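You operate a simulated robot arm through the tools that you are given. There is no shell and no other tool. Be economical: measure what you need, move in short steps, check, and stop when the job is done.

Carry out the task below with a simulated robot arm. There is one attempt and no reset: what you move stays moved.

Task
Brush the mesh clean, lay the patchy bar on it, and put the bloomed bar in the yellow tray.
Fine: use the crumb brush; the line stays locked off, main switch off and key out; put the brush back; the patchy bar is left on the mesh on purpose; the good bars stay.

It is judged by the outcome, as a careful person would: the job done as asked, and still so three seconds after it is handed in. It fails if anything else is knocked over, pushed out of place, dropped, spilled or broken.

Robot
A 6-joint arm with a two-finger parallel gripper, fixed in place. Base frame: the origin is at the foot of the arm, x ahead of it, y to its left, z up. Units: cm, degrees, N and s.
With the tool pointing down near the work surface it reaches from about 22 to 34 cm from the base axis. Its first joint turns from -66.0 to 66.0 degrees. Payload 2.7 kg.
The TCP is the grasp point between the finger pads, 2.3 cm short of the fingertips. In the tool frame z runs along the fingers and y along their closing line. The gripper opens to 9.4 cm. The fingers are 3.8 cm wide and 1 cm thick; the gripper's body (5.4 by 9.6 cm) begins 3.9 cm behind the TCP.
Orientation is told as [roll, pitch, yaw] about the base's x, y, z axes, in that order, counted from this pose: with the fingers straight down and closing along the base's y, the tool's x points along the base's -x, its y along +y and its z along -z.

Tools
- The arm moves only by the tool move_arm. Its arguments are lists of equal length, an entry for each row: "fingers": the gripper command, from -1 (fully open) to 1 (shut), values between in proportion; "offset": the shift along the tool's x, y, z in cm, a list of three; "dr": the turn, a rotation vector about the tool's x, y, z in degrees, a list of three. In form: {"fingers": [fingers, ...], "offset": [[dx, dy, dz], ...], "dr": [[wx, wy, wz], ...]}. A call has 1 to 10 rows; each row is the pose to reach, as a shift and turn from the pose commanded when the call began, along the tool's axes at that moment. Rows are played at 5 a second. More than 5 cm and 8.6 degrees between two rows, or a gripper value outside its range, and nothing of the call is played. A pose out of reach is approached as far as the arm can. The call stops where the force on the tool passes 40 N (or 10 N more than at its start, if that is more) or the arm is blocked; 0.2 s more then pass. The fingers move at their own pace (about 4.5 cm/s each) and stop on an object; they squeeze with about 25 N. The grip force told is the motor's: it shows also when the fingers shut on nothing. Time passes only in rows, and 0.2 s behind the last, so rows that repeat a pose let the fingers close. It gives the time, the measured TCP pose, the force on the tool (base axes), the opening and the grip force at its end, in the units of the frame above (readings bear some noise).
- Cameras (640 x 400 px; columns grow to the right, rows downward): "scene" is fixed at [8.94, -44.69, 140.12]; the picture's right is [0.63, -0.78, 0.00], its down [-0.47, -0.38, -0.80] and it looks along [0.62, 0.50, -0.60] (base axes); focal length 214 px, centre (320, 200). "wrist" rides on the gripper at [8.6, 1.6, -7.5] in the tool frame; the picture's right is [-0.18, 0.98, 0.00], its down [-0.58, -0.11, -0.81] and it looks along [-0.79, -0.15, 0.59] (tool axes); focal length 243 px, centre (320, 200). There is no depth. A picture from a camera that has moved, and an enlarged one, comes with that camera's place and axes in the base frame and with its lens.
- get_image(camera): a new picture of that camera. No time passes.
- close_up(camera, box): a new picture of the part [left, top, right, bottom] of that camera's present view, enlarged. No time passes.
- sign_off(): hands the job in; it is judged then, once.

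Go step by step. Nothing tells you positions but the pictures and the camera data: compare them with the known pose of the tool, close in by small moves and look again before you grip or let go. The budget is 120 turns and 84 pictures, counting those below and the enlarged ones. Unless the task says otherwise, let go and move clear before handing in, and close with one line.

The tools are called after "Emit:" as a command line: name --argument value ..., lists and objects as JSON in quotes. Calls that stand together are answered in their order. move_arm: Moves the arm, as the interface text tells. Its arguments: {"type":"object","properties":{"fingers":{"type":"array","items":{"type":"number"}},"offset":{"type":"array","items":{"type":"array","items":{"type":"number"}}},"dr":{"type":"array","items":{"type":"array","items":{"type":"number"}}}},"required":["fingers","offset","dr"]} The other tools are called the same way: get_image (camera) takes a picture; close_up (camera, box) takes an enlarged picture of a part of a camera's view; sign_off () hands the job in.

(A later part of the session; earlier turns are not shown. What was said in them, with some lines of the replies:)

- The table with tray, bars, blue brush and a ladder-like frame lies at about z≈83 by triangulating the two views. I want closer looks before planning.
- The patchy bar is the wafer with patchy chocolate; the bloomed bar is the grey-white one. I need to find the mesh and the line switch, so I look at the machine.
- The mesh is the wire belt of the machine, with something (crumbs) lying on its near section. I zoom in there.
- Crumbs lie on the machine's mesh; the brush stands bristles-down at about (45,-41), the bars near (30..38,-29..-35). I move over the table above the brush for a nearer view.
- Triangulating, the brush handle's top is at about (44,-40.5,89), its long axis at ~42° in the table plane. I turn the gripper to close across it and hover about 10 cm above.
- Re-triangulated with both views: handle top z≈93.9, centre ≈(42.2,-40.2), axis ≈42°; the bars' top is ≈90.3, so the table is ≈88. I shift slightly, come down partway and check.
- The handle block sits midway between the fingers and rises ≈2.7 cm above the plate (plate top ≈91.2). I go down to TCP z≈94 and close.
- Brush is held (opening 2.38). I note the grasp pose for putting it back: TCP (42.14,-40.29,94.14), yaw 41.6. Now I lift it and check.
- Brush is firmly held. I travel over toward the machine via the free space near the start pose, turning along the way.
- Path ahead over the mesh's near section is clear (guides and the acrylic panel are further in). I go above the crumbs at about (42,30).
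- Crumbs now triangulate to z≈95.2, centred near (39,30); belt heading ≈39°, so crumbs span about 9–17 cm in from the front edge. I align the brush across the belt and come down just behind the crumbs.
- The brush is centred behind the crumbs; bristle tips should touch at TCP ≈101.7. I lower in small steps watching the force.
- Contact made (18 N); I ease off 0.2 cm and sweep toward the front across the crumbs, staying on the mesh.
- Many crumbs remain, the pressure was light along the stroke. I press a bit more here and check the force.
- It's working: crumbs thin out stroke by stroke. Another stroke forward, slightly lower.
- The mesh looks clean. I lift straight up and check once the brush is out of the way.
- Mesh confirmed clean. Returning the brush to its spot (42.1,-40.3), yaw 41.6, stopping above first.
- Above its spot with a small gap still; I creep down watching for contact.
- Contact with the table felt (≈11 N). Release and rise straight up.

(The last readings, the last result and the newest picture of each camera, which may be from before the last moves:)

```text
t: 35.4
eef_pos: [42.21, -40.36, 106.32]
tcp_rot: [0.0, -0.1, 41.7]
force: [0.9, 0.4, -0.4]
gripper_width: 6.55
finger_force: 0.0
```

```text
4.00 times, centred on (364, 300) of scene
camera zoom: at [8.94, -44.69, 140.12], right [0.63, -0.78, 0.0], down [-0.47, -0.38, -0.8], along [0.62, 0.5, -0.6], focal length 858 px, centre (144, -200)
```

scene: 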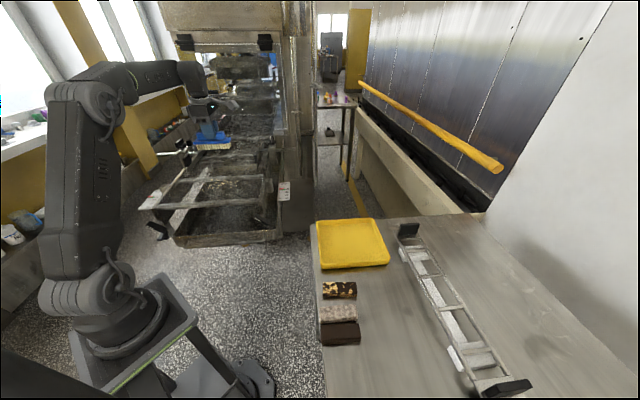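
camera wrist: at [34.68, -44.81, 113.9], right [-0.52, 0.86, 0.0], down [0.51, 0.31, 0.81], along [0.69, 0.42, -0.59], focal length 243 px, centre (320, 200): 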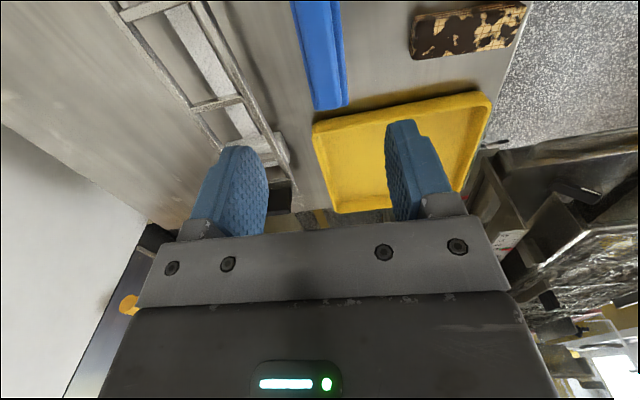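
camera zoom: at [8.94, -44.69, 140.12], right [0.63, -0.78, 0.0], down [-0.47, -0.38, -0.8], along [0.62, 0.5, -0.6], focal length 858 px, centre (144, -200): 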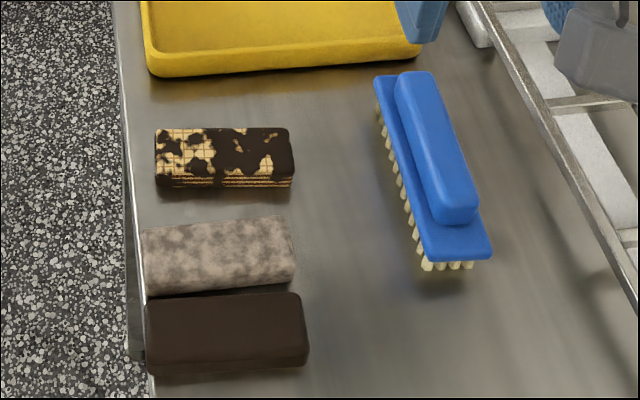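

Brush is back where it stood. Next the patchy bar: centre ≈(35.2,-29.9), long axis heading -51°, 8.5×3.2 cm. I turn to yaw -51 above it with the gripper part-open.

Emit:
move_arm --fingers '[0, 0, 0, 0, 0, 0, 0, 0, 0, 0]' --offset '[[-0.2, 1.25, 0], [-0.35, 2.5, 0], [-0.5, 3.75, 0], [-0.7, 5, 0], [-0.9, 6.25, 0], [-1.05, 7.5, 0], [-1.2, 8.75, 0], [-1.4, 10, 0], [-1.6, 11.25, 0], [-1.75, 12.5, 0]]' --dr '[[0, 0, 8.4], [0, 0, 16.8], [0, 0, 25.2], [0, 0, 33.6], [0, 0, 42], [0, 0, 50.4], [0, 0, 58.8], [0, 0, 67.2], [0, 0, 75.6], [0, 0, 84]]'

Emit:
move_arm --fingers '[0, 0, 0]' --offset '[[0, 0, 0], [0, 0, 3], [0, 0, 6]]' --dr '[[0, 0, 4.5], [0, 0, 8.7], [0, 0, 8.7]]'

Emit:
get_image --camera "wrist"

Emit:
close_up --camera "scene" --box '[290, 240, 418, 340]'

```text
t: 37.6
eef_pos: [35.15, -29.66, 106.48]
tcp_rot: [0.0, 0.0, -42.3]
force: [0.3, -0.6, -0.4]
gripper_width: 4.67
finger_force: 0.1
```

```text
t: 38.4
eef_pos: [34.97, -29.67, 100.56]
tcp_rot: [0.0, -0.1, -50.9]
force: [-0.6, -0.4, 0.2]
gripper_width: 4.69
finger_force: 0.1
```

```text
42 pictures are left
camera wrist: at [30.8, -21.9, 107.91], right [0.88, 0.48, 0.0], down [0.28, -0.52, 0.81], along [0.38, -0.71, -0.59], focal length 243 px, centre (320, 200)
```

wrist: 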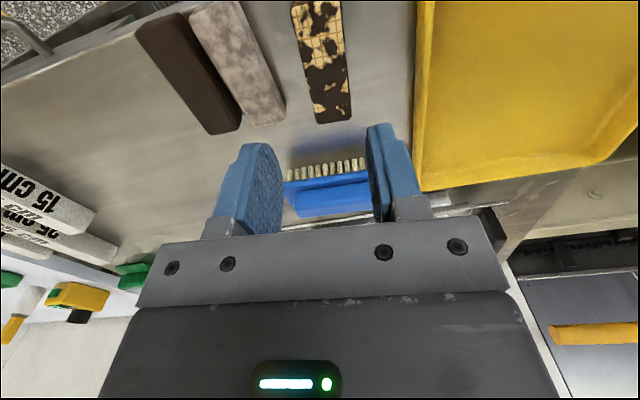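

```text
4.00 times, centred on (354, 290) of scene
camera zoom: at [8.94, -44.69, 140.12], right [0.63, -0.78, 0.0], down [-0.47, -0.38, -0.8], along [0.62, 0.5, -0.6], focal length 858 px, centre (184, -160)
```

zoom: 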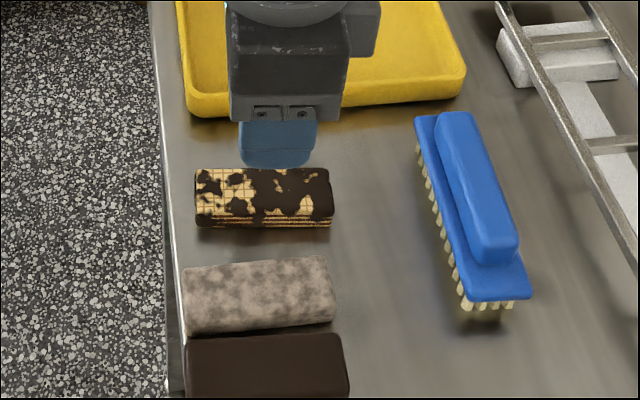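

Bar is centred between fingers to within ~0.2 cm. I come down to just above it and look again.

Emit:
move_arm --fingers '[0, 0, 0]' --offset '[[0, 0.2, 2], [0, 0.2, 4], [0, 0.2, 6]]' --dr '[[0, 0, 0], [0, 0, 0], [0, 0, 0]]'

Emit:
close_up --camera "wrist" --box '[160, 0, 480, 200]'

Emit:
close_up --camera "scene" --box '[306, 250, 386, 330]'

```text
t: 39.2
eef_pos: [34.99, -29.67, 94.35]
tcp_rot: [0.0, -0.2, -51.0]
force: [0.6, -0.2, -0.1]
gripper_width: 4.72
finger_force: 0.0
```

```text
2.00 times, centred on (320, 100) of wrist
camera zoom: at [30.87, -21.87, 101.81], right [0.88, 0.48, 0.0], down [0.28, -0.52, 0.81], along [0.39, -0.71, -0.59], focal length 485 px, centre (320, 400)
```

zoom: 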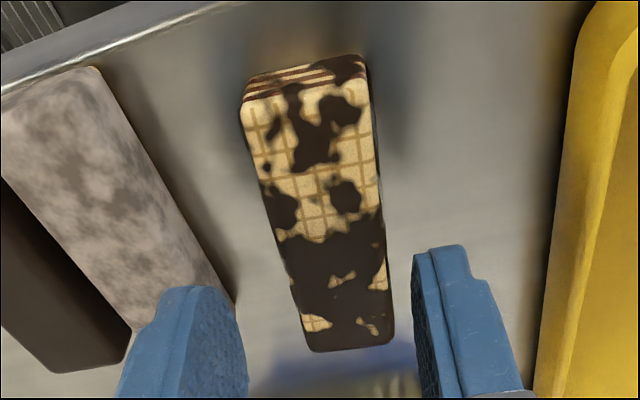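

```text
5.00 times, centred on (346, 290) of scene
camera zoom: at [8.94, -44.69, 140.12], right [0.63, -0.78, 0.0], down [-0.47, -0.38, -0.8], along [0.62, 0.5, -0.6], focal length 1072 px, centre (190, -250)
```

zoom: 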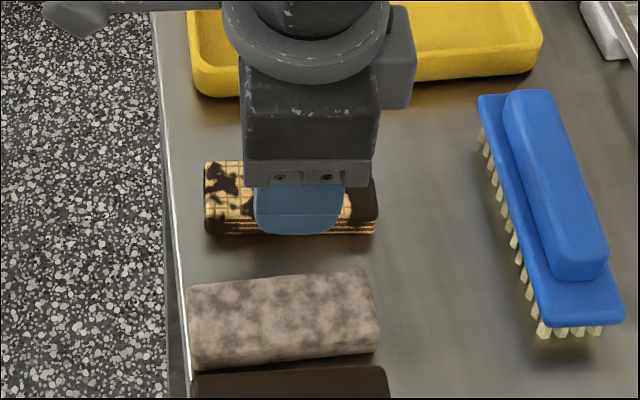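

Slight shift of +0.25 and then down around the bar and close.

Emit:
move_arm --fingers '[0, 0, 0, 0, 1, 1, 1, 1]' --offset '[[0, 0.25, 1.0], [0, 0.25, 2.2], [0, 0.25, 3.2], [0, 0.25, 3.7], [0, 0.25, 3.7], [0, 0.25, 3.7], [0, 0.25, 3.7], [0, 0.25, 3.7]]' --dr '[[0, 0, 0], [0, 0, 0], [0, 0, 0], [0, 0, 0], [0, 0, 0], [0, 0, 0], [0, 0, 0], [0, 0, 0]]'

Emit:
close_up --camera "wrist" --box '[160, 0, 480, 200]'

```text
t: 41.0
eef_pos: [35.41, -29.48, 90.74]
tcp_rot: [0.0, -0.1, -50.8]
force: [-0.3, -0.7, 0.6]
gripper_width: 2.91
finger_force: 13.9
```

```text
2.00 times, centred on (320, 100) of wrist
camera zoom: at [31.22, -21.66, 98.22], right [0.88, 0.48, 0.0], down [0.28, -0.52, 0.81], along [0.39, -0.71, -0.59], focal length 485 px, centre (320, 400)
```

zoom: 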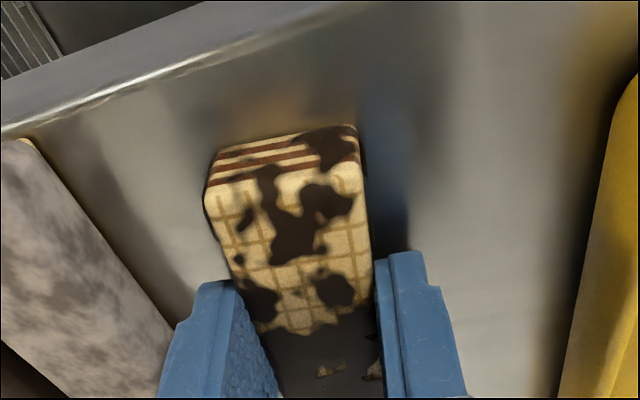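

Bar gripped at 2.9 cm. Lift gently.

Emit:
move_arm --fingers '[1, 1, 1, 1, 1, 1]' --offset '[[0, 0, -0.5], [0, 0, -2], [0, 0, -6], [0, 0, -11], [0, 0, -16], [0, 0, -21]]' --dr '[[0, 0, 0], [0, 0, 0], [0, 0, 0], [0, 0, 0], [0, 0, 0], [0, 0, 0]]'

Emit:
get_image --camera "wrist"

```text
t: 42.4
eef_pos: [35.52, -29.49, 111.78]
tcp_rot: [0.0, -0.1, -50.9]
force: [-0.1, -0.5, -0.4]
gripper_width: 2.94
finger_force: 13.9
```

```text
37 pictures are left
camera wrist: at [31.41, -21.58, 119.22], right [0.88, 0.48, 0.0], down [0.28, -0.52, 0.81], along [0.39, -0.71, -0.59], focal length 243 px, centre (320, 200)
```

wrist: 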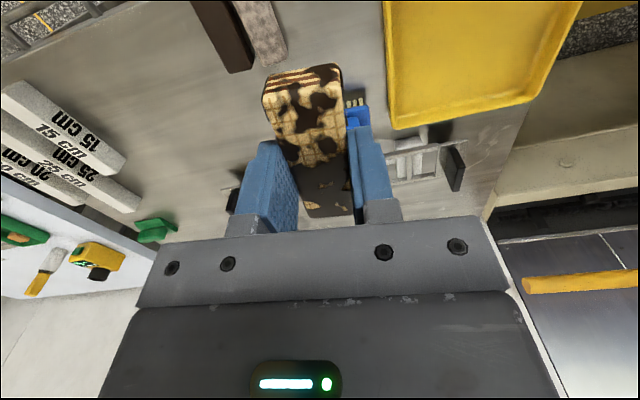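

Held well. Now I carry it to the mesh in two legs, turning to yaw ≈39 so it lies along the belt, across the wires.

Emit:
move_arm --fingers '[1, 1, 1, 1, 1, 1]' --offset '[[3.2, 2.6, -1], [6.3, 5.2, -2], [9.5, 7.75, -3], [12.7, 10.3, -4], [15.8, 12.9, -5], [19, 15.5, -6]]' --dr '[[0, 0, -7.5], [0, 0, -15], [0, 0, -22.5], [0, 0, -30], [0, 0, -37.5], [0, 0, -45]]'

Emit:
move_arm --fingers '[1, 1, 1, 1, 1, 1, 1, 1]' --offset '[[0, 4.1, 0.5], [0.1, 8.2, 1], [0.1, 12.3, 1.5], [0.1, 16.4, 2], [0.2, 20.4, 2.5], [0.2, 24.5, 3], [0.2, 28.6, 3.5], [0.3, 32.7, 4]]' --dr '[[0, 0, -5.6], [0, 0, -11.2], [0, 0, -16.8], [0, 0, -22.4], [0, 0, -28], [0, 0, -33.6], [0, 0, -39.2], [0, 0, -45]]'

Emit:
get_image --camera "wrist"

Emit:
close_up --camera "scene" --box '[150, 110, 310, 210]'

```text
t: 43.8
eef_pos: [35.67, -4.73, 117.76]
tcp_rot: [-0.1, 0.0, -5.8]
force: [-0.6, 0.3, -0.6]
gripper_width: 2.9
finger_force: 13.6
```

```text
t: 45.6
eef_pos: [38.67, 27.77, 113.9]
tcp_rot: [0.0, 0.0, 39.2]
force: [-0.1, 0.9, -0.6]
gripper_width: 2.9
finger_force: 14.0
```

```text
36 pictures are left
camera wrist: at [30.9, 23.58, 121.38], right [-0.48, 0.88, 0.0], down [0.52, 0.28, 0.81], along [0.71, 0.39, -0.59], focal length 243 px, centre (320, 200)
```

wrist: 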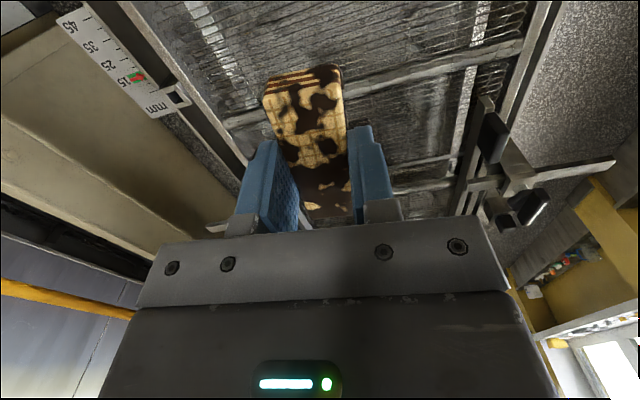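

```text
4.00 times, centred on (230, 160) of scene
camera zoom: at [8.94, -44.69, 140.12], right [0.63, -0.78, 0.0], down [-0.47, -0.38, -0.8], along [0.62, 0.5, -0.6], focal length 858 px, centre (680, 360)
```

zoom: 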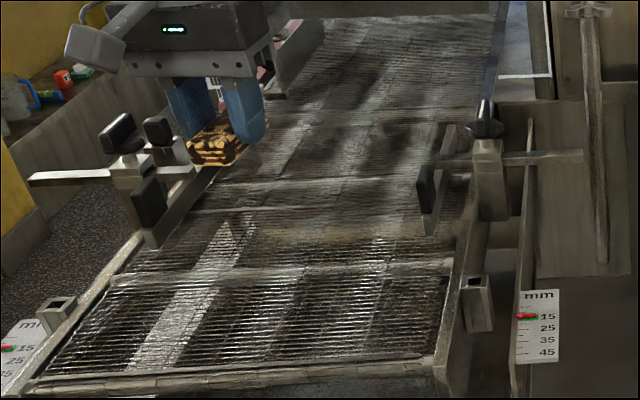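

Good. Expected contact at TCP z≈98.2 (mesh is ≈7.5 above the table). I descend to 99.3 and look.

Emit:
move_arm --fingers '[1, 1, 1, 1, 1]' --offset '[[0, 0, 4], [0, 0, 8], [0, 0, 11.5], [0, 0, 13.5], [0, 0, 14.6]]' --dr '[[0, 0, 0], [0, 0, 0], [0, 0, 0], [0, 0, 0], [0, 0, 0]]'

Emit:
close_up --camera "scene" --box '[176, 140, 272, 200]'

```text
t: 46.8
eef_pos: [38.49, 27.58, 99.07]
tcp_rot: [-0.2, 0.0, 39.2]
force: [-1.1, 0.2, -0.4]
gripper_width: 2.93
finger_force: 14.0
```

```text
6.67 times, centred on (224, 170) of scene
camera zoom: at [8.94, -44.69, 140.12], right [0.63, -0.78, 0.0], down [-0.47, -0.38, -0.8], along [0.62, 0.5, -0.6], focal length 1430 px, centre (960, 400)
```

zoom: 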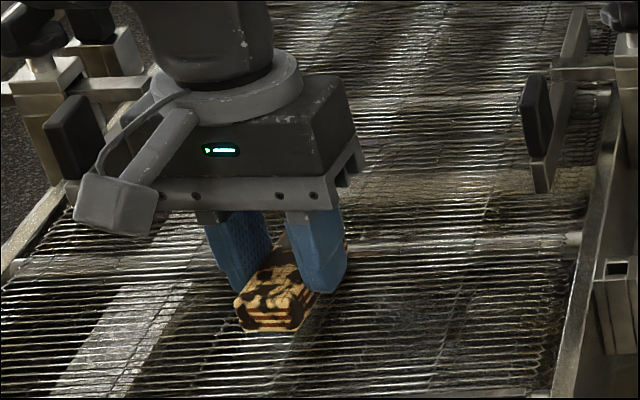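

Emit:
move_arm --fingers '[1, 1, 1, 1]' --offset '[[0, 0, 0.2], [0, 0, 0.4], [0, 0, 0.55], [0, 0, 0.55]]' --dr '[[0, 0, 0], [0, 0, 0], [0, 0, 0], [0, 0, 0]]'

Emit:
move_arm --fingers '[1, 1, 1]' --offset '[[0, 0, 0.1], [0, 0, 0.2], [0, 0, 0.2]]' --dr '[[0, 0, 0], [0, 0, 0], [0, 0, 0]]'

```text
t: 47.8
eef_pos: [38.43, 27.62, 98.54]
tcp_rot: [-0.2, -0.1, 39.2]
force: [0.5, 0.2, -0.2]
gripper_width: 2.9
finger_force: 14.6
```

```text
t: 48.6
eef_pos: [38.69, 27.53, 98.33]
tcp_rot: [-0.1, 0.0, 39.2]
force: [0.8, 0.1, 0.0]
gripper_width: 2.9
finger_force: 14.1
```

Emit:
move_arm --fingers '[1, 1, 1]' --offset '[[0, 0, 0.1], [0, 0, 0.2], [0, 0, 0.2]]' --dr '[[0, 0, 0], [0, 0, 0], [0, 0, 0]]'

Emit:
close_up --camera "scene" --box '[192, 160, 256, 200]'

```text
t: 49.4
eef_pos: [38.49, 27.66, 98.22]
tcp_rot: [-0.1, -0.1, 39.1]
force: [-4.2, -2.2, 11.5]
gripper_width: 2.94
finger_force: 14.1
```

```text
10.00 times, centred on (224, 180) of scene
camera zoom: at [8.91, -44.7, 140.12], right [0.63, -0.78, 0.0], down [-0.47, -0.38, -0.8], along [0.62, 0.5, -0.6], focal length 2145 px, centre (1280, 400)
```

zoom: 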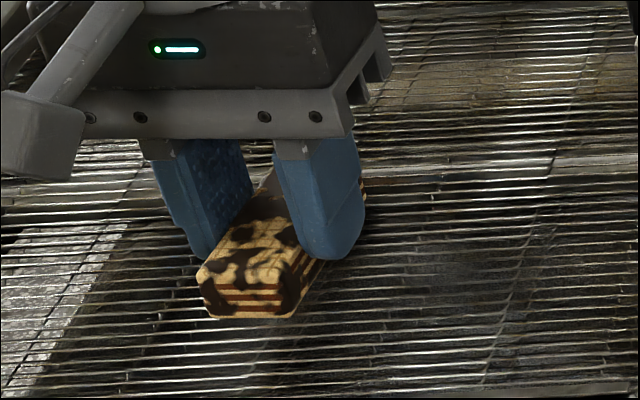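

Contact with the mesh (≈12 N). I ease a touch, open part-way and rise straight up.

Emit:
move_arm --fingers '[1, 0, 0, 0, 0, 0, 0, 0, 0]' --offset '[[0, 0, -0.15], [0, 0, -0.15], [0, 0, -0.15], [0, 0, -0.15], [0, 0, -1], [0, 0, -3], [0, 0, -7], [0, 0, -12], [0, 0, -16]]' --dr '[[0, 0, 0], [0, 0, 0], [0, 0, 0], [0, 0, 0], [0, 0, 0], [0, 0, 0], [0, 0, 0], [0, 0, 0], [0, 0, 0]]'

Emit:
close_up --camera "scene" --box '[160, 130, 288, 210]'

```text
t: 51.4
eef_pos: [38.53, 27.5, 114.35]
tcp_rot: [-0.1, 0.0, 39.2]
force: [-1.3, 0.2, 0.6]
gripper_width: 4.72
finger_force: 0.1
```

```text
5.00 times, centred on (224, 170) of scene
camera zoom: at [8.94, -44.69, 140.12], right [0.63, -0.78, 0.0], down [-0.47, -0.38, -0.8], along [0.62, 0.5, -0.6], focal length 1072 px, centre (800, 350)
```

zoom: 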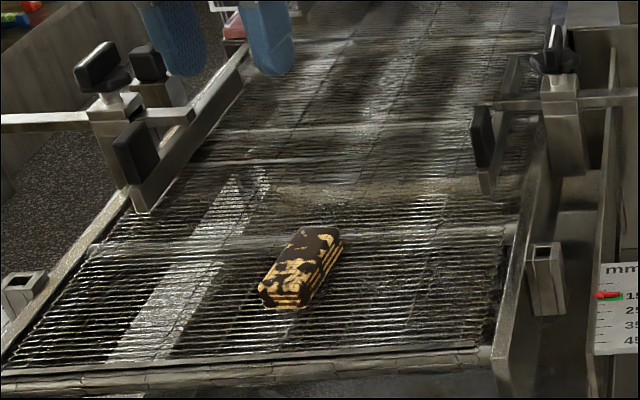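

The patchy bar lies on the mesh. Now the bloomed bar, which sits very close to the good dark bar; I examine the gap.

Emit:
close_up --camera "scene" --box '[308, 292, 372, 352]'

```text
6.67 times, centred on (340, 322) of scene
camera zoom: at [8.94, -44.69, 140.12], right [0.63, -0.78, 0.0], down [-0.47, -0.38, -0.8], along [0.62, 0.5, -0.6], focal length 1430 px, centre (187, -613)
```

zoom: 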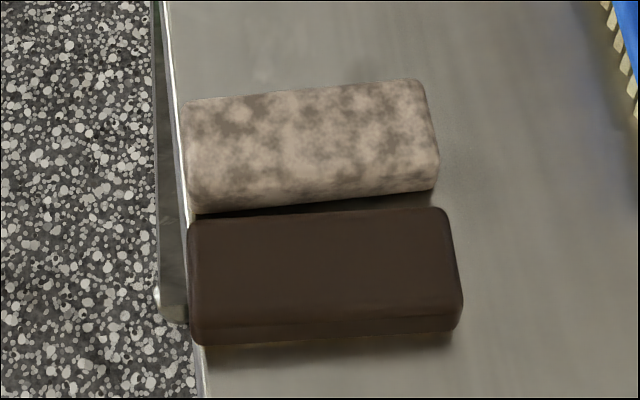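

The gap to the dark bar is only ≈1.3 cm, too tight for a finger, but the bloomed bar is ≈8.4 cm long, so I can grip it end to end: centre ≈(30.3,-33.0), heading -46.4°, i.e. yaw 43.6. I travel there fully open and look.

Emit:
move_arm --fingers '[-1, -1, -1, -1, -1, -1, -1]' --offset '[[2.9, -3.25, -0.4], [5.8, -6.5, -0.8], [8.7, -9.7, -1.2], [11.65, -13, -1.5], [14.6, -16.2, -1.9], [17.5, -19.5, -2.3], [20.4, -22.7, -2.6]]' --dr '[[0, 0, 0], [0, 0, 0], [0, 0, -1], [0, 0, -1], [0, 0, -2], [0, 0, -2], [0, 0, -2]]'

Emit:
move_arm --fingers '[-1, -1, -1, -1, -1, -1, -1, -1]' --offset '[[3.1, -2.3, 1.8], [6.2, -4.5, 3.7], [9.3, -6.8, 5.6], [12.4, -9.1, 7.5], [15.5, -11.3, 9.4], [18.6, -13.6, 11.2], [21.7, -15.9, 13.1], [24.8, -18.15, 15]]' --dr '[[0, 0, 0], [0, 0, 0], [0, 0, 0], [0, 0, 0], [0, 0, -1], [0, 0, -2], [0, 0, -2.4], [0, 0, -2.4]]'

Emit:
get_image --camera "wrist"

Emit:
close_up --camera "scene" --box '[290, 260, 418, 360]'

```text
t: 53.0
eef_pos: [36.74, -2.91, 116.76]
tcp_rot: [-0.2, 0.0, 41.2]
force: [0.2, -0.4, 0.0]
gripper_width: 9.38
finger_force: 0.0
```

```text
t: 54.8
eef_pos: [30.14, -33.06, 101.86]
tcp_rot: [-0.1, 0.0, 43.6]
force: [0.4, -0.8, -0.2]
gripper_width: 9.38
finger_force: 0.0
```

```text
30 pictures are left
camera wrist: at [22.72, -37.78, 109.3], right [-0.54, 0.84, 0.0], down [0.49, 0.32, 0.81], along [0.68, 0.44, -0.59], focal length 243 px, centre (320, 200)
```

wrist: 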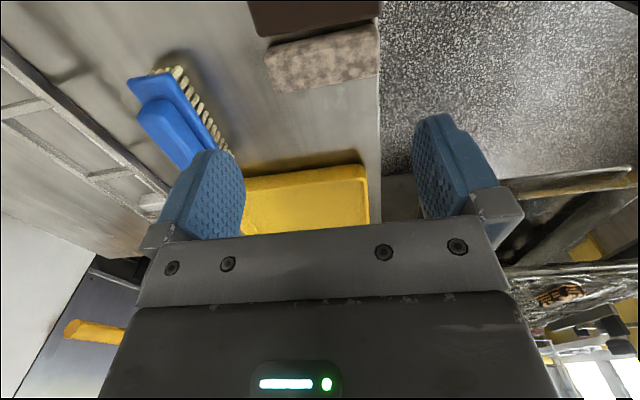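

```text
4.00 times, centred on (354, 310) of scene
camera zoom: at [8.94, -44.69, 140.12], right [0.63, -0.78, 0.0], down [-0.47, -0.38, -0.8], along [0.62, 0.5, -0.6], focal length 858 px, centre (184, -240)
```

zoom: 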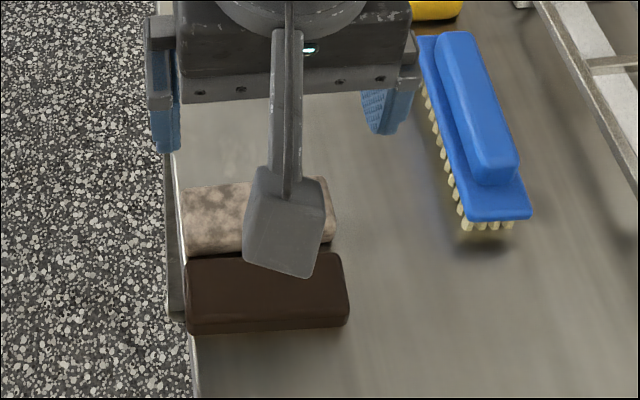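

Bar is centred within ~0.2 cm of the TCP along its length; I descend to tips just above the bar and check both ends.

Emit:
move_arm --fingers '[-1, -1, -1]' --offset '[[0, 0.15, 3], [0, 0.15, 6], [0, 0.15, 8.2]]' --dr '[[0, 0, 0], [0, 0, 0], [0, 0, 0]]'

Emit:
get_image --camera "wrist"

Emit:
close_up --camera "scene" --box '[300, 280, 396, 350]'

```text
t: 55.6
eef_pos: [30.17, -32.81, 93.74]
tcp_rot: [-0.2, 0.0, 43.5]
force: [0.4, 0.7, -0.1]
gripper_width: 9.43
finger_force: 0.1
```

```text
28 pictures are left
camera wrist: at [22.82, -37.5, 101.11], right [-0.54, 0.84, 0.0], down [0.5, 0.32, 0.81], along [0.68, 0.44, -0.59], focal length 243 px, centre (320, 200)
```

wrist: 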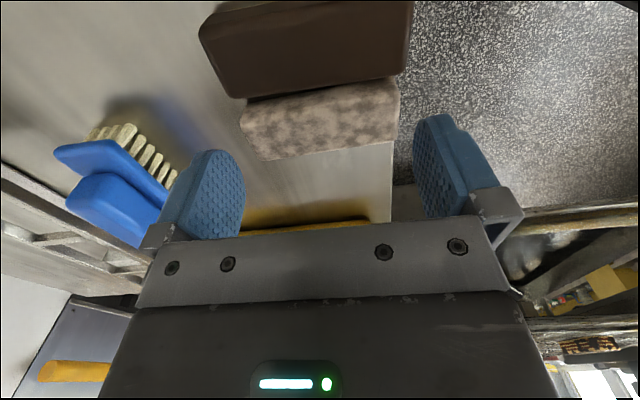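

```text
5.71 times, centred on (348, 315) of scene
camera zoom: at [8.94, -44.69, 140.12], right [0.63, -0.78, 0.0], down [-0.47, -0.38, -0.8], along [0.62, 0.5, -0.6], focal length 1226 px, centre (160, -457)
```

zoom: 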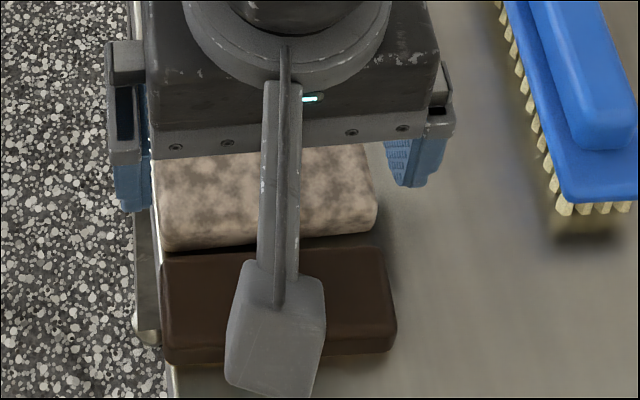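

Both ends clear by ≈0.3–0.4 cm. I shift 0.3 toward the bar's midline and go down in small steps.

Emit:
move_arm --fingers '[-1, -1, -1]' --offset '[[0.3, 0, 0], [0.3, 0, 0.7], [0.3, 0, 1.4]]' --dr '[[0, 0, 0], [0, 0, 0], [0, 0, 0]]'

Emit:
close_up --camera "wrist" --box '[160, 20, 480, 220]'

```text
t: 56.4
eef_pos: [30.11, -33.05, 92.22]
tcp_rot: [-0.1, 0.0, 43.5]
force: [-0.4, -0.3, -0.2]
gripper_width: 9.42
finger_force: 0.1
```

```text
2.00 times, centred on (320, 120) of wrist
camera zoom: at [22.64, -37.71, 99.68], right [-0.54, 0.84, 0.0], down [0.5, 0.32, 0.81], along [0.68, 0.44, -0.59], focal length 485 px, centre (320, 360)
```

zoom: 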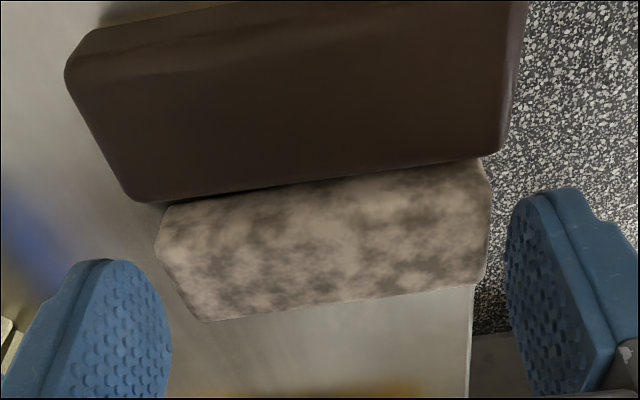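

Well centred with ≈0.4 cm at both ends. Down 1.0 more and close.

Emit:
move_arm --fingers '[-1, -1, -0.5, 1, 1, 1, 1]' --offset '[[0, 0, 0.5], [0, 0, 1.0], [0, 0, 1.0], [0, 0, 1.0], [0, 0, 1.0], [0, 0, 1.0], [0, 0, 1.0]]' --dr '[[0, 0, 0], [0, 0, 0], [0, 0, 0], [0, 0, 0], [0, 0, 0], [0, 0, 0], [0, 0, 0]]'

Emit:
close_up --camera "wrist" --box '[160, 20, 480, 220]'

```text
t: 58.0
eef_pos: [29.88, -32.96, 91.14]
tcp_rot: [0.0, 0.0, 43.4]
force: [0.7, -1.1, 0.8]
gripper_width: 8.43
finger_force: 13.9
```

```text
2.00 times, centred on (320, 120) of wrist
camera zoom: at [22.61, -37.65, 98.62], right [-0.54, 0.84, 0.0], down [0.5, 0.32, 0.81], along [0.68, 0.44, -0.59], focal length 485 px, centre (320, 360)
```

zoom: 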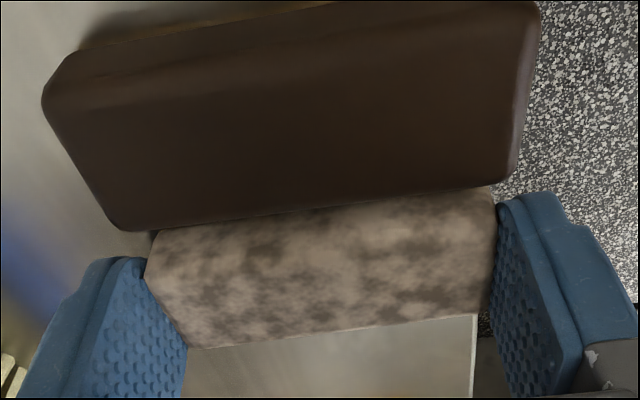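

Gripped at 8.43 cm end to end. Lift slowly and straight.

Emit:
move_arm --fingers '[1, 1, 1, 1, 1, 1, 1]' --offset '[[0, 0, -0.3], [0, 0, -0.8], [0, 0, -1.6], [0, 0, -3], [0, 0, -6], [0, 0, -10], [0, 0, -14]]' --dr '[[0, 0, 0], [0, 0, 0], [0, 0, 0], [0, 0, 0], [0, 0, 0], [0, 0, 0], [0, 0, 0]]'

Emit:
get_image --camera "wrist"

Emit:
close_up --camera "scene" --box '[290, 210, 450, 360]'

```text
t: 59.6
eef_pos: [29.93, -33.02, 105.36]
tcp_rot: [-0.1, 0.0, 43.5]
force: [-0.8, 0.8, -0.4]
gripper_width: 8.4
finger_force: 14.5
```

```text
24 pictures are left
camera wrist: at [22.6, -37.71, 112.75], right [-0.54, 0.84, 0.0], down [0.5, 0.32, 0.81], along [0.68, 0.44, -0.59], focal length 243 px, centre (320, 200)
```

wrist: 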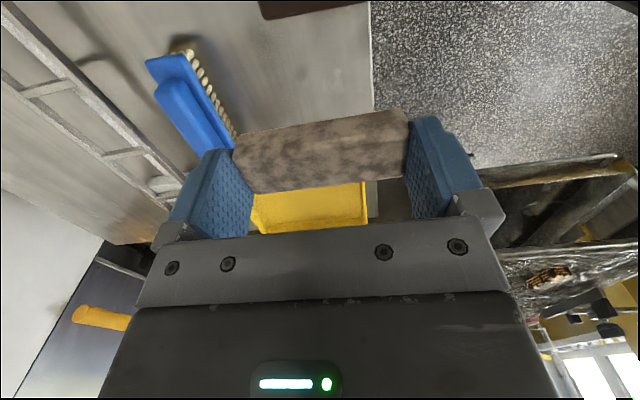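

```text
2.67 times, centred on (370, 285) of scene
camera zoom: at [8.94, -44.69, 140.12], right [0.63, -0.78, 0.0], down [-0.47, -0.38, -0.8], along [0.62, 0.5, -0.6], focal length 572 px, centre (187, -27)
```

zoom: 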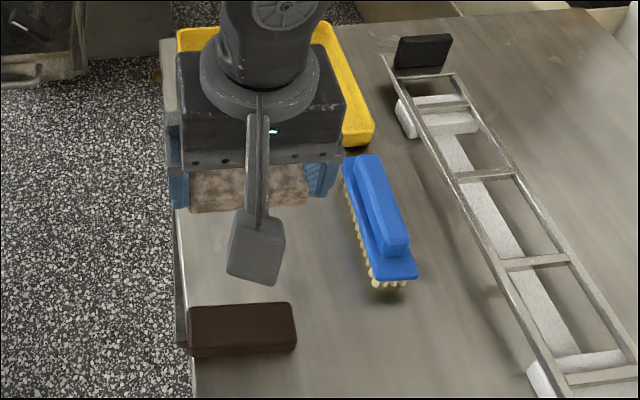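

Lifted cleanly and the dark bar hasn't moved. Now over the tray's centre ≈(50.9,-22.9).

Emit:
move_arm --fingers '[1, 1, 1, 1, 1, 1]' --offset '[[-3.7, -1.2, 0], [-7.4, -2.4, 0], [-11.1, -3.55, 0], [-14.8, -4.7, 0], [-18.5, -5.9, 0], [-22.2, -7.1, 0]]' --dr '[[0, 0, 0], [0, 0, 0], [0, 0, 0], [0, 0, 0], [0, 0, 0], [0, 0, 0]]'

Emit:
get_image --camera "wrist"

Emit:
close_up --camera "scene" --box '[290, 180, 418, 280]'

```text
t: 61.0
eef_pos: [51.25, -22.65, 105.33]
tcp_rot: [-0.1, 0.0, 43.6]
force: [-0.2, 0.1, -0.7]
gripper_width: 8.42
finger_force: 13.9
```

```text
22 pictures are left
camera wrist: at [43.8, -27.42, 112.78], right [-0.54, 0.84, 0.0], down [0.5, 0.32, 0.81], along [0.68, 0.44, -0.59], focal length 243 px, centre (320, 200)
```

wrist: 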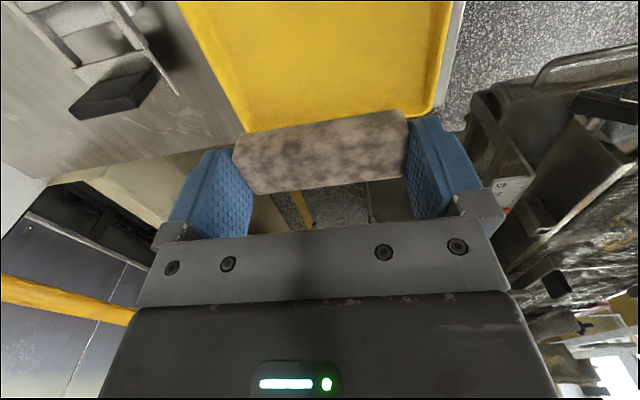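

```text
4.00 times, centred on (354, 230) of scene
camera zoom: at [8.94, -44.69, 140.12], right [0.63, -0.78, 0.0], down [-0.47, -0.38, -0.8], along [0.62, 0.5, -0.6], focal length 858 px, centre (184, 80)
```

zoom: 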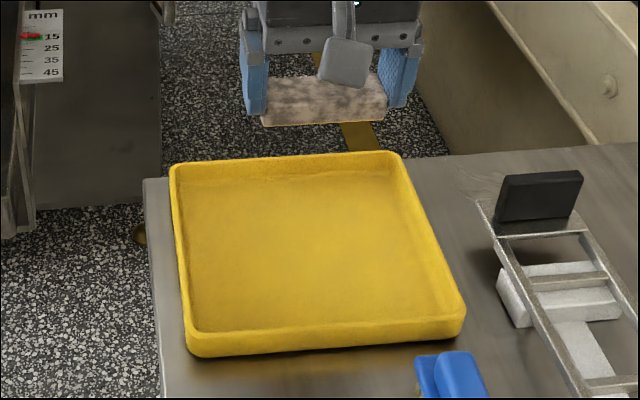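

Over the tray's middle. I descend to just above its floor and look.

Emit:
move_arm --fingers '[1, 1, 1, 1]' --offset '[[0, 0, 4], [0, 0, 8], [0, 0, 11], [0, 0, 12.7]]' --dr '[[0, 0, 0], [0, 0, 0], [0, 0, 0], [0, 0, 0]]'

Emit:
close_up --camera "scene" --box '[302, 200, 398, 275]'

```text
t: 62.0
eef_pos: [50.98, -22.75, 92.53]
tcp_rot: [0.0, 0.0, 43.6]
force: [0.5, 0.3, -0.8]
gripper_width: 8.43
finger_force: 14.1
```

```text
5.33 times, centred on (350, 238) of scene
camera zoom: at [8.94, -44.69, 140.12], right [0.63, -0.78, 0.0], down [-0.47, -0.38, -0.8], along [0.62, 0.5, -0.6], focal length 1144 px, centre (160, 0)
```

zoom: 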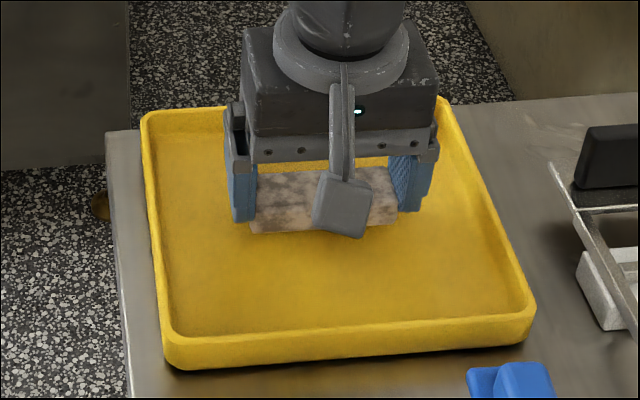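

Emit:
move_arm --fingers '[1, 1, 1, 1]' --offset '[[0, 0, 0.2], [0, 0, 0.4], [0, 0, 0.6], [0, 0, 0.6]]' --dr '[[0, 0, 0], [0, 0, 0], [0, 0, 0], [0, 0, 0]]'

Emit:
move_arm --fingers '[1, 1, 1]' --offset '[[0, 0, 0.1], [0, 0, 0.2], [0, 0, 0.2]]' --dr '[[0, 0, 0], [0, 0, 0], [0, 0, 0]]'

```text
t: 63.0
eef_pos: [50.93, -22.81, 91.83]
tcp_rot: [-0.1, -0.1, 43.6]
force: [0.1, -0.8, 0.6]
gripper_width: 8.42
finger_force: 14.6
```

```text
t: 63.8
eef_pos: [50.9, -22.83, 91.76]
tcp_rot: [0.0, 0.0, 43.4]
force: [0.2, -0.3, -0.6]
gripper_width: 8.4
finger_force: 14.4
```

Emit:
move_arm --fingers '[1, 1, 1]' --offset '[[0, 0, 0.1], [0, 0, 0.2], [0, 0, 0.2]]' --dr '[[0, 0, 0], [0, 0, 0], [0, 0, 0]]'

```text
t: 64.6
eef_pos: [50.97, -22.79, 91.61]
tcp_rot: [-0.2, 0.0, 43.4]
force: [-3.1, 0.3, 11.5]
gripper_width: 8.39
finger_force: 13.4
```

Contact with the tray floor (≈12 N). I ease up a touch, open, and rise straight up.

Emit:
move_arm --fingers '[1, -1, -1, -1, -1, -1, -1, -1, -1]' --offset '[[0, 0, -0.15], [0, 0, -0.15], [0, 0, -0.15], [0, 0, -0.15], [0, 0, -1], [0, 0, -3], [0, 0, -7], [0, 0, -12], [0, 0, -16]]' --dr '[[0, 0, 0], [0, 0, 0], [0, 0, 0], [0, 0, 0], [0, 0, 0], [0, 0, 0], [0, 0, 0], [0, 0, 0], [0, 0, 0]]'

Emit:
move_arm --fingers '[-1, -1, -1, -1, -1]' --offset '[[0, 0, -4], [1, 2.5, -8], [2, 5, -12], [4, 8, -14], [6, 11, -16]]' --dr '[[0, 0, 0], [0, 0, 0], [0, 0, 0], [0, 0, 0], [0, 0, 0]]'

Emit:
get_image --camera "scene"

Emit:
close_up --camera "scene" --box '[290, 210, 450, 350]'

Emit:
close_up --camera "scene" --box '[130, 120, 300, 250]'

```text
t: 66.6
eef_pos: [51.15, -22.63, 107.44]
tcp_rot: [-0.2, 0.0, 43.5]
force: [-0.3, -0.4, -0.6]
gripper_width: 9.37
finger_force: 0.0
```

```text
t: 67.8
eef_pos: [38.82, -18.83, 123.7]
tcp_rot: [-0.1, 0.0, 43.5]
force: [-0.1, -0.3, 0.2]
gripper_width: 9.41
finger_force: 0.0
```

```text
19 pictures are left
```

scene: 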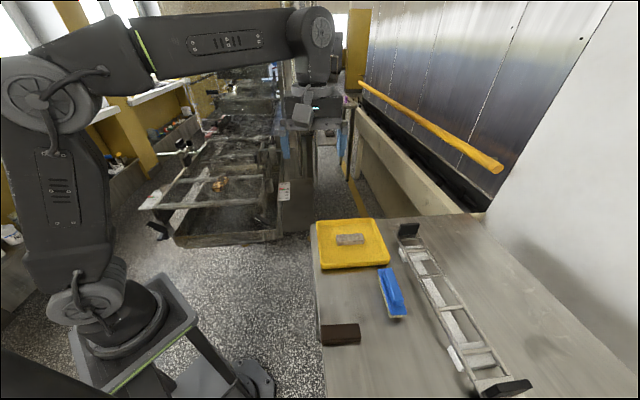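

```text
2.86 times, centred on (370, 280) of scene
camera zoom: at [8.94, -44.69, 140.12], right [0.63, -0.78, 0.0], down [-0.47, -0.38, -0.8], along [0.62, 0.5, -0.6], focal length 613 px, centre (177, -29)
```

zoom: 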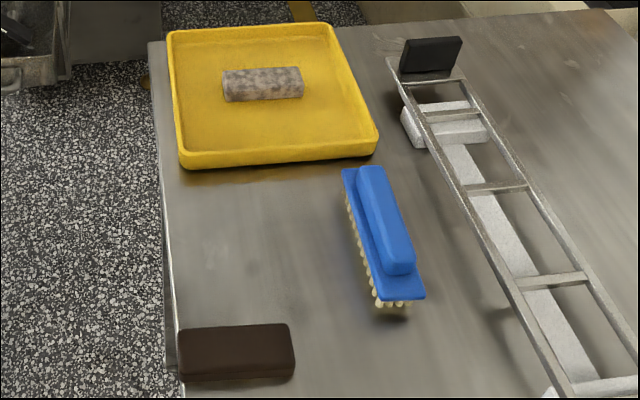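

```text
3.08 times, centred on (215, 185) of scene
camera zoom: at [8.94, -44.69, 140.12], right [0.63, -0.78, 0.0], down [-0.47, -0.38, -0.8], along [0.62, 0.5, -0.6], focal length 660 px, centre (643, 246)
```

zoom: 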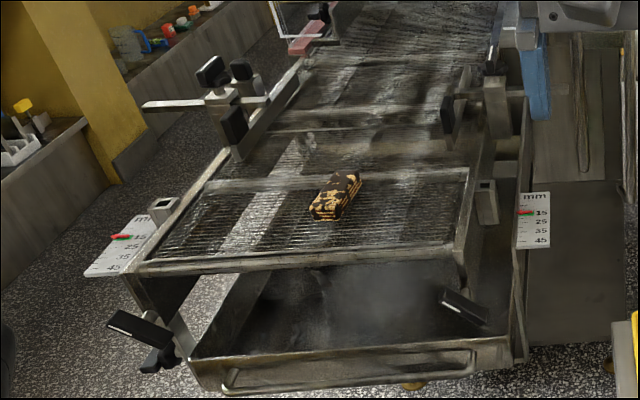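

Everything is in place: mesh clean with the patchy bar lying on it, bloomed bar in the yellow tray, brush back, dark bar untouched, arm clear. I hand it in.

Emit:
sign_off

```text
The job is handed in.
```

The mesh is brushed clean with the patchy bar lying on it. The bloomed bar is in the yellow tray, the brush is back in its spot, and I left the good bar and the line's switch and key alone.
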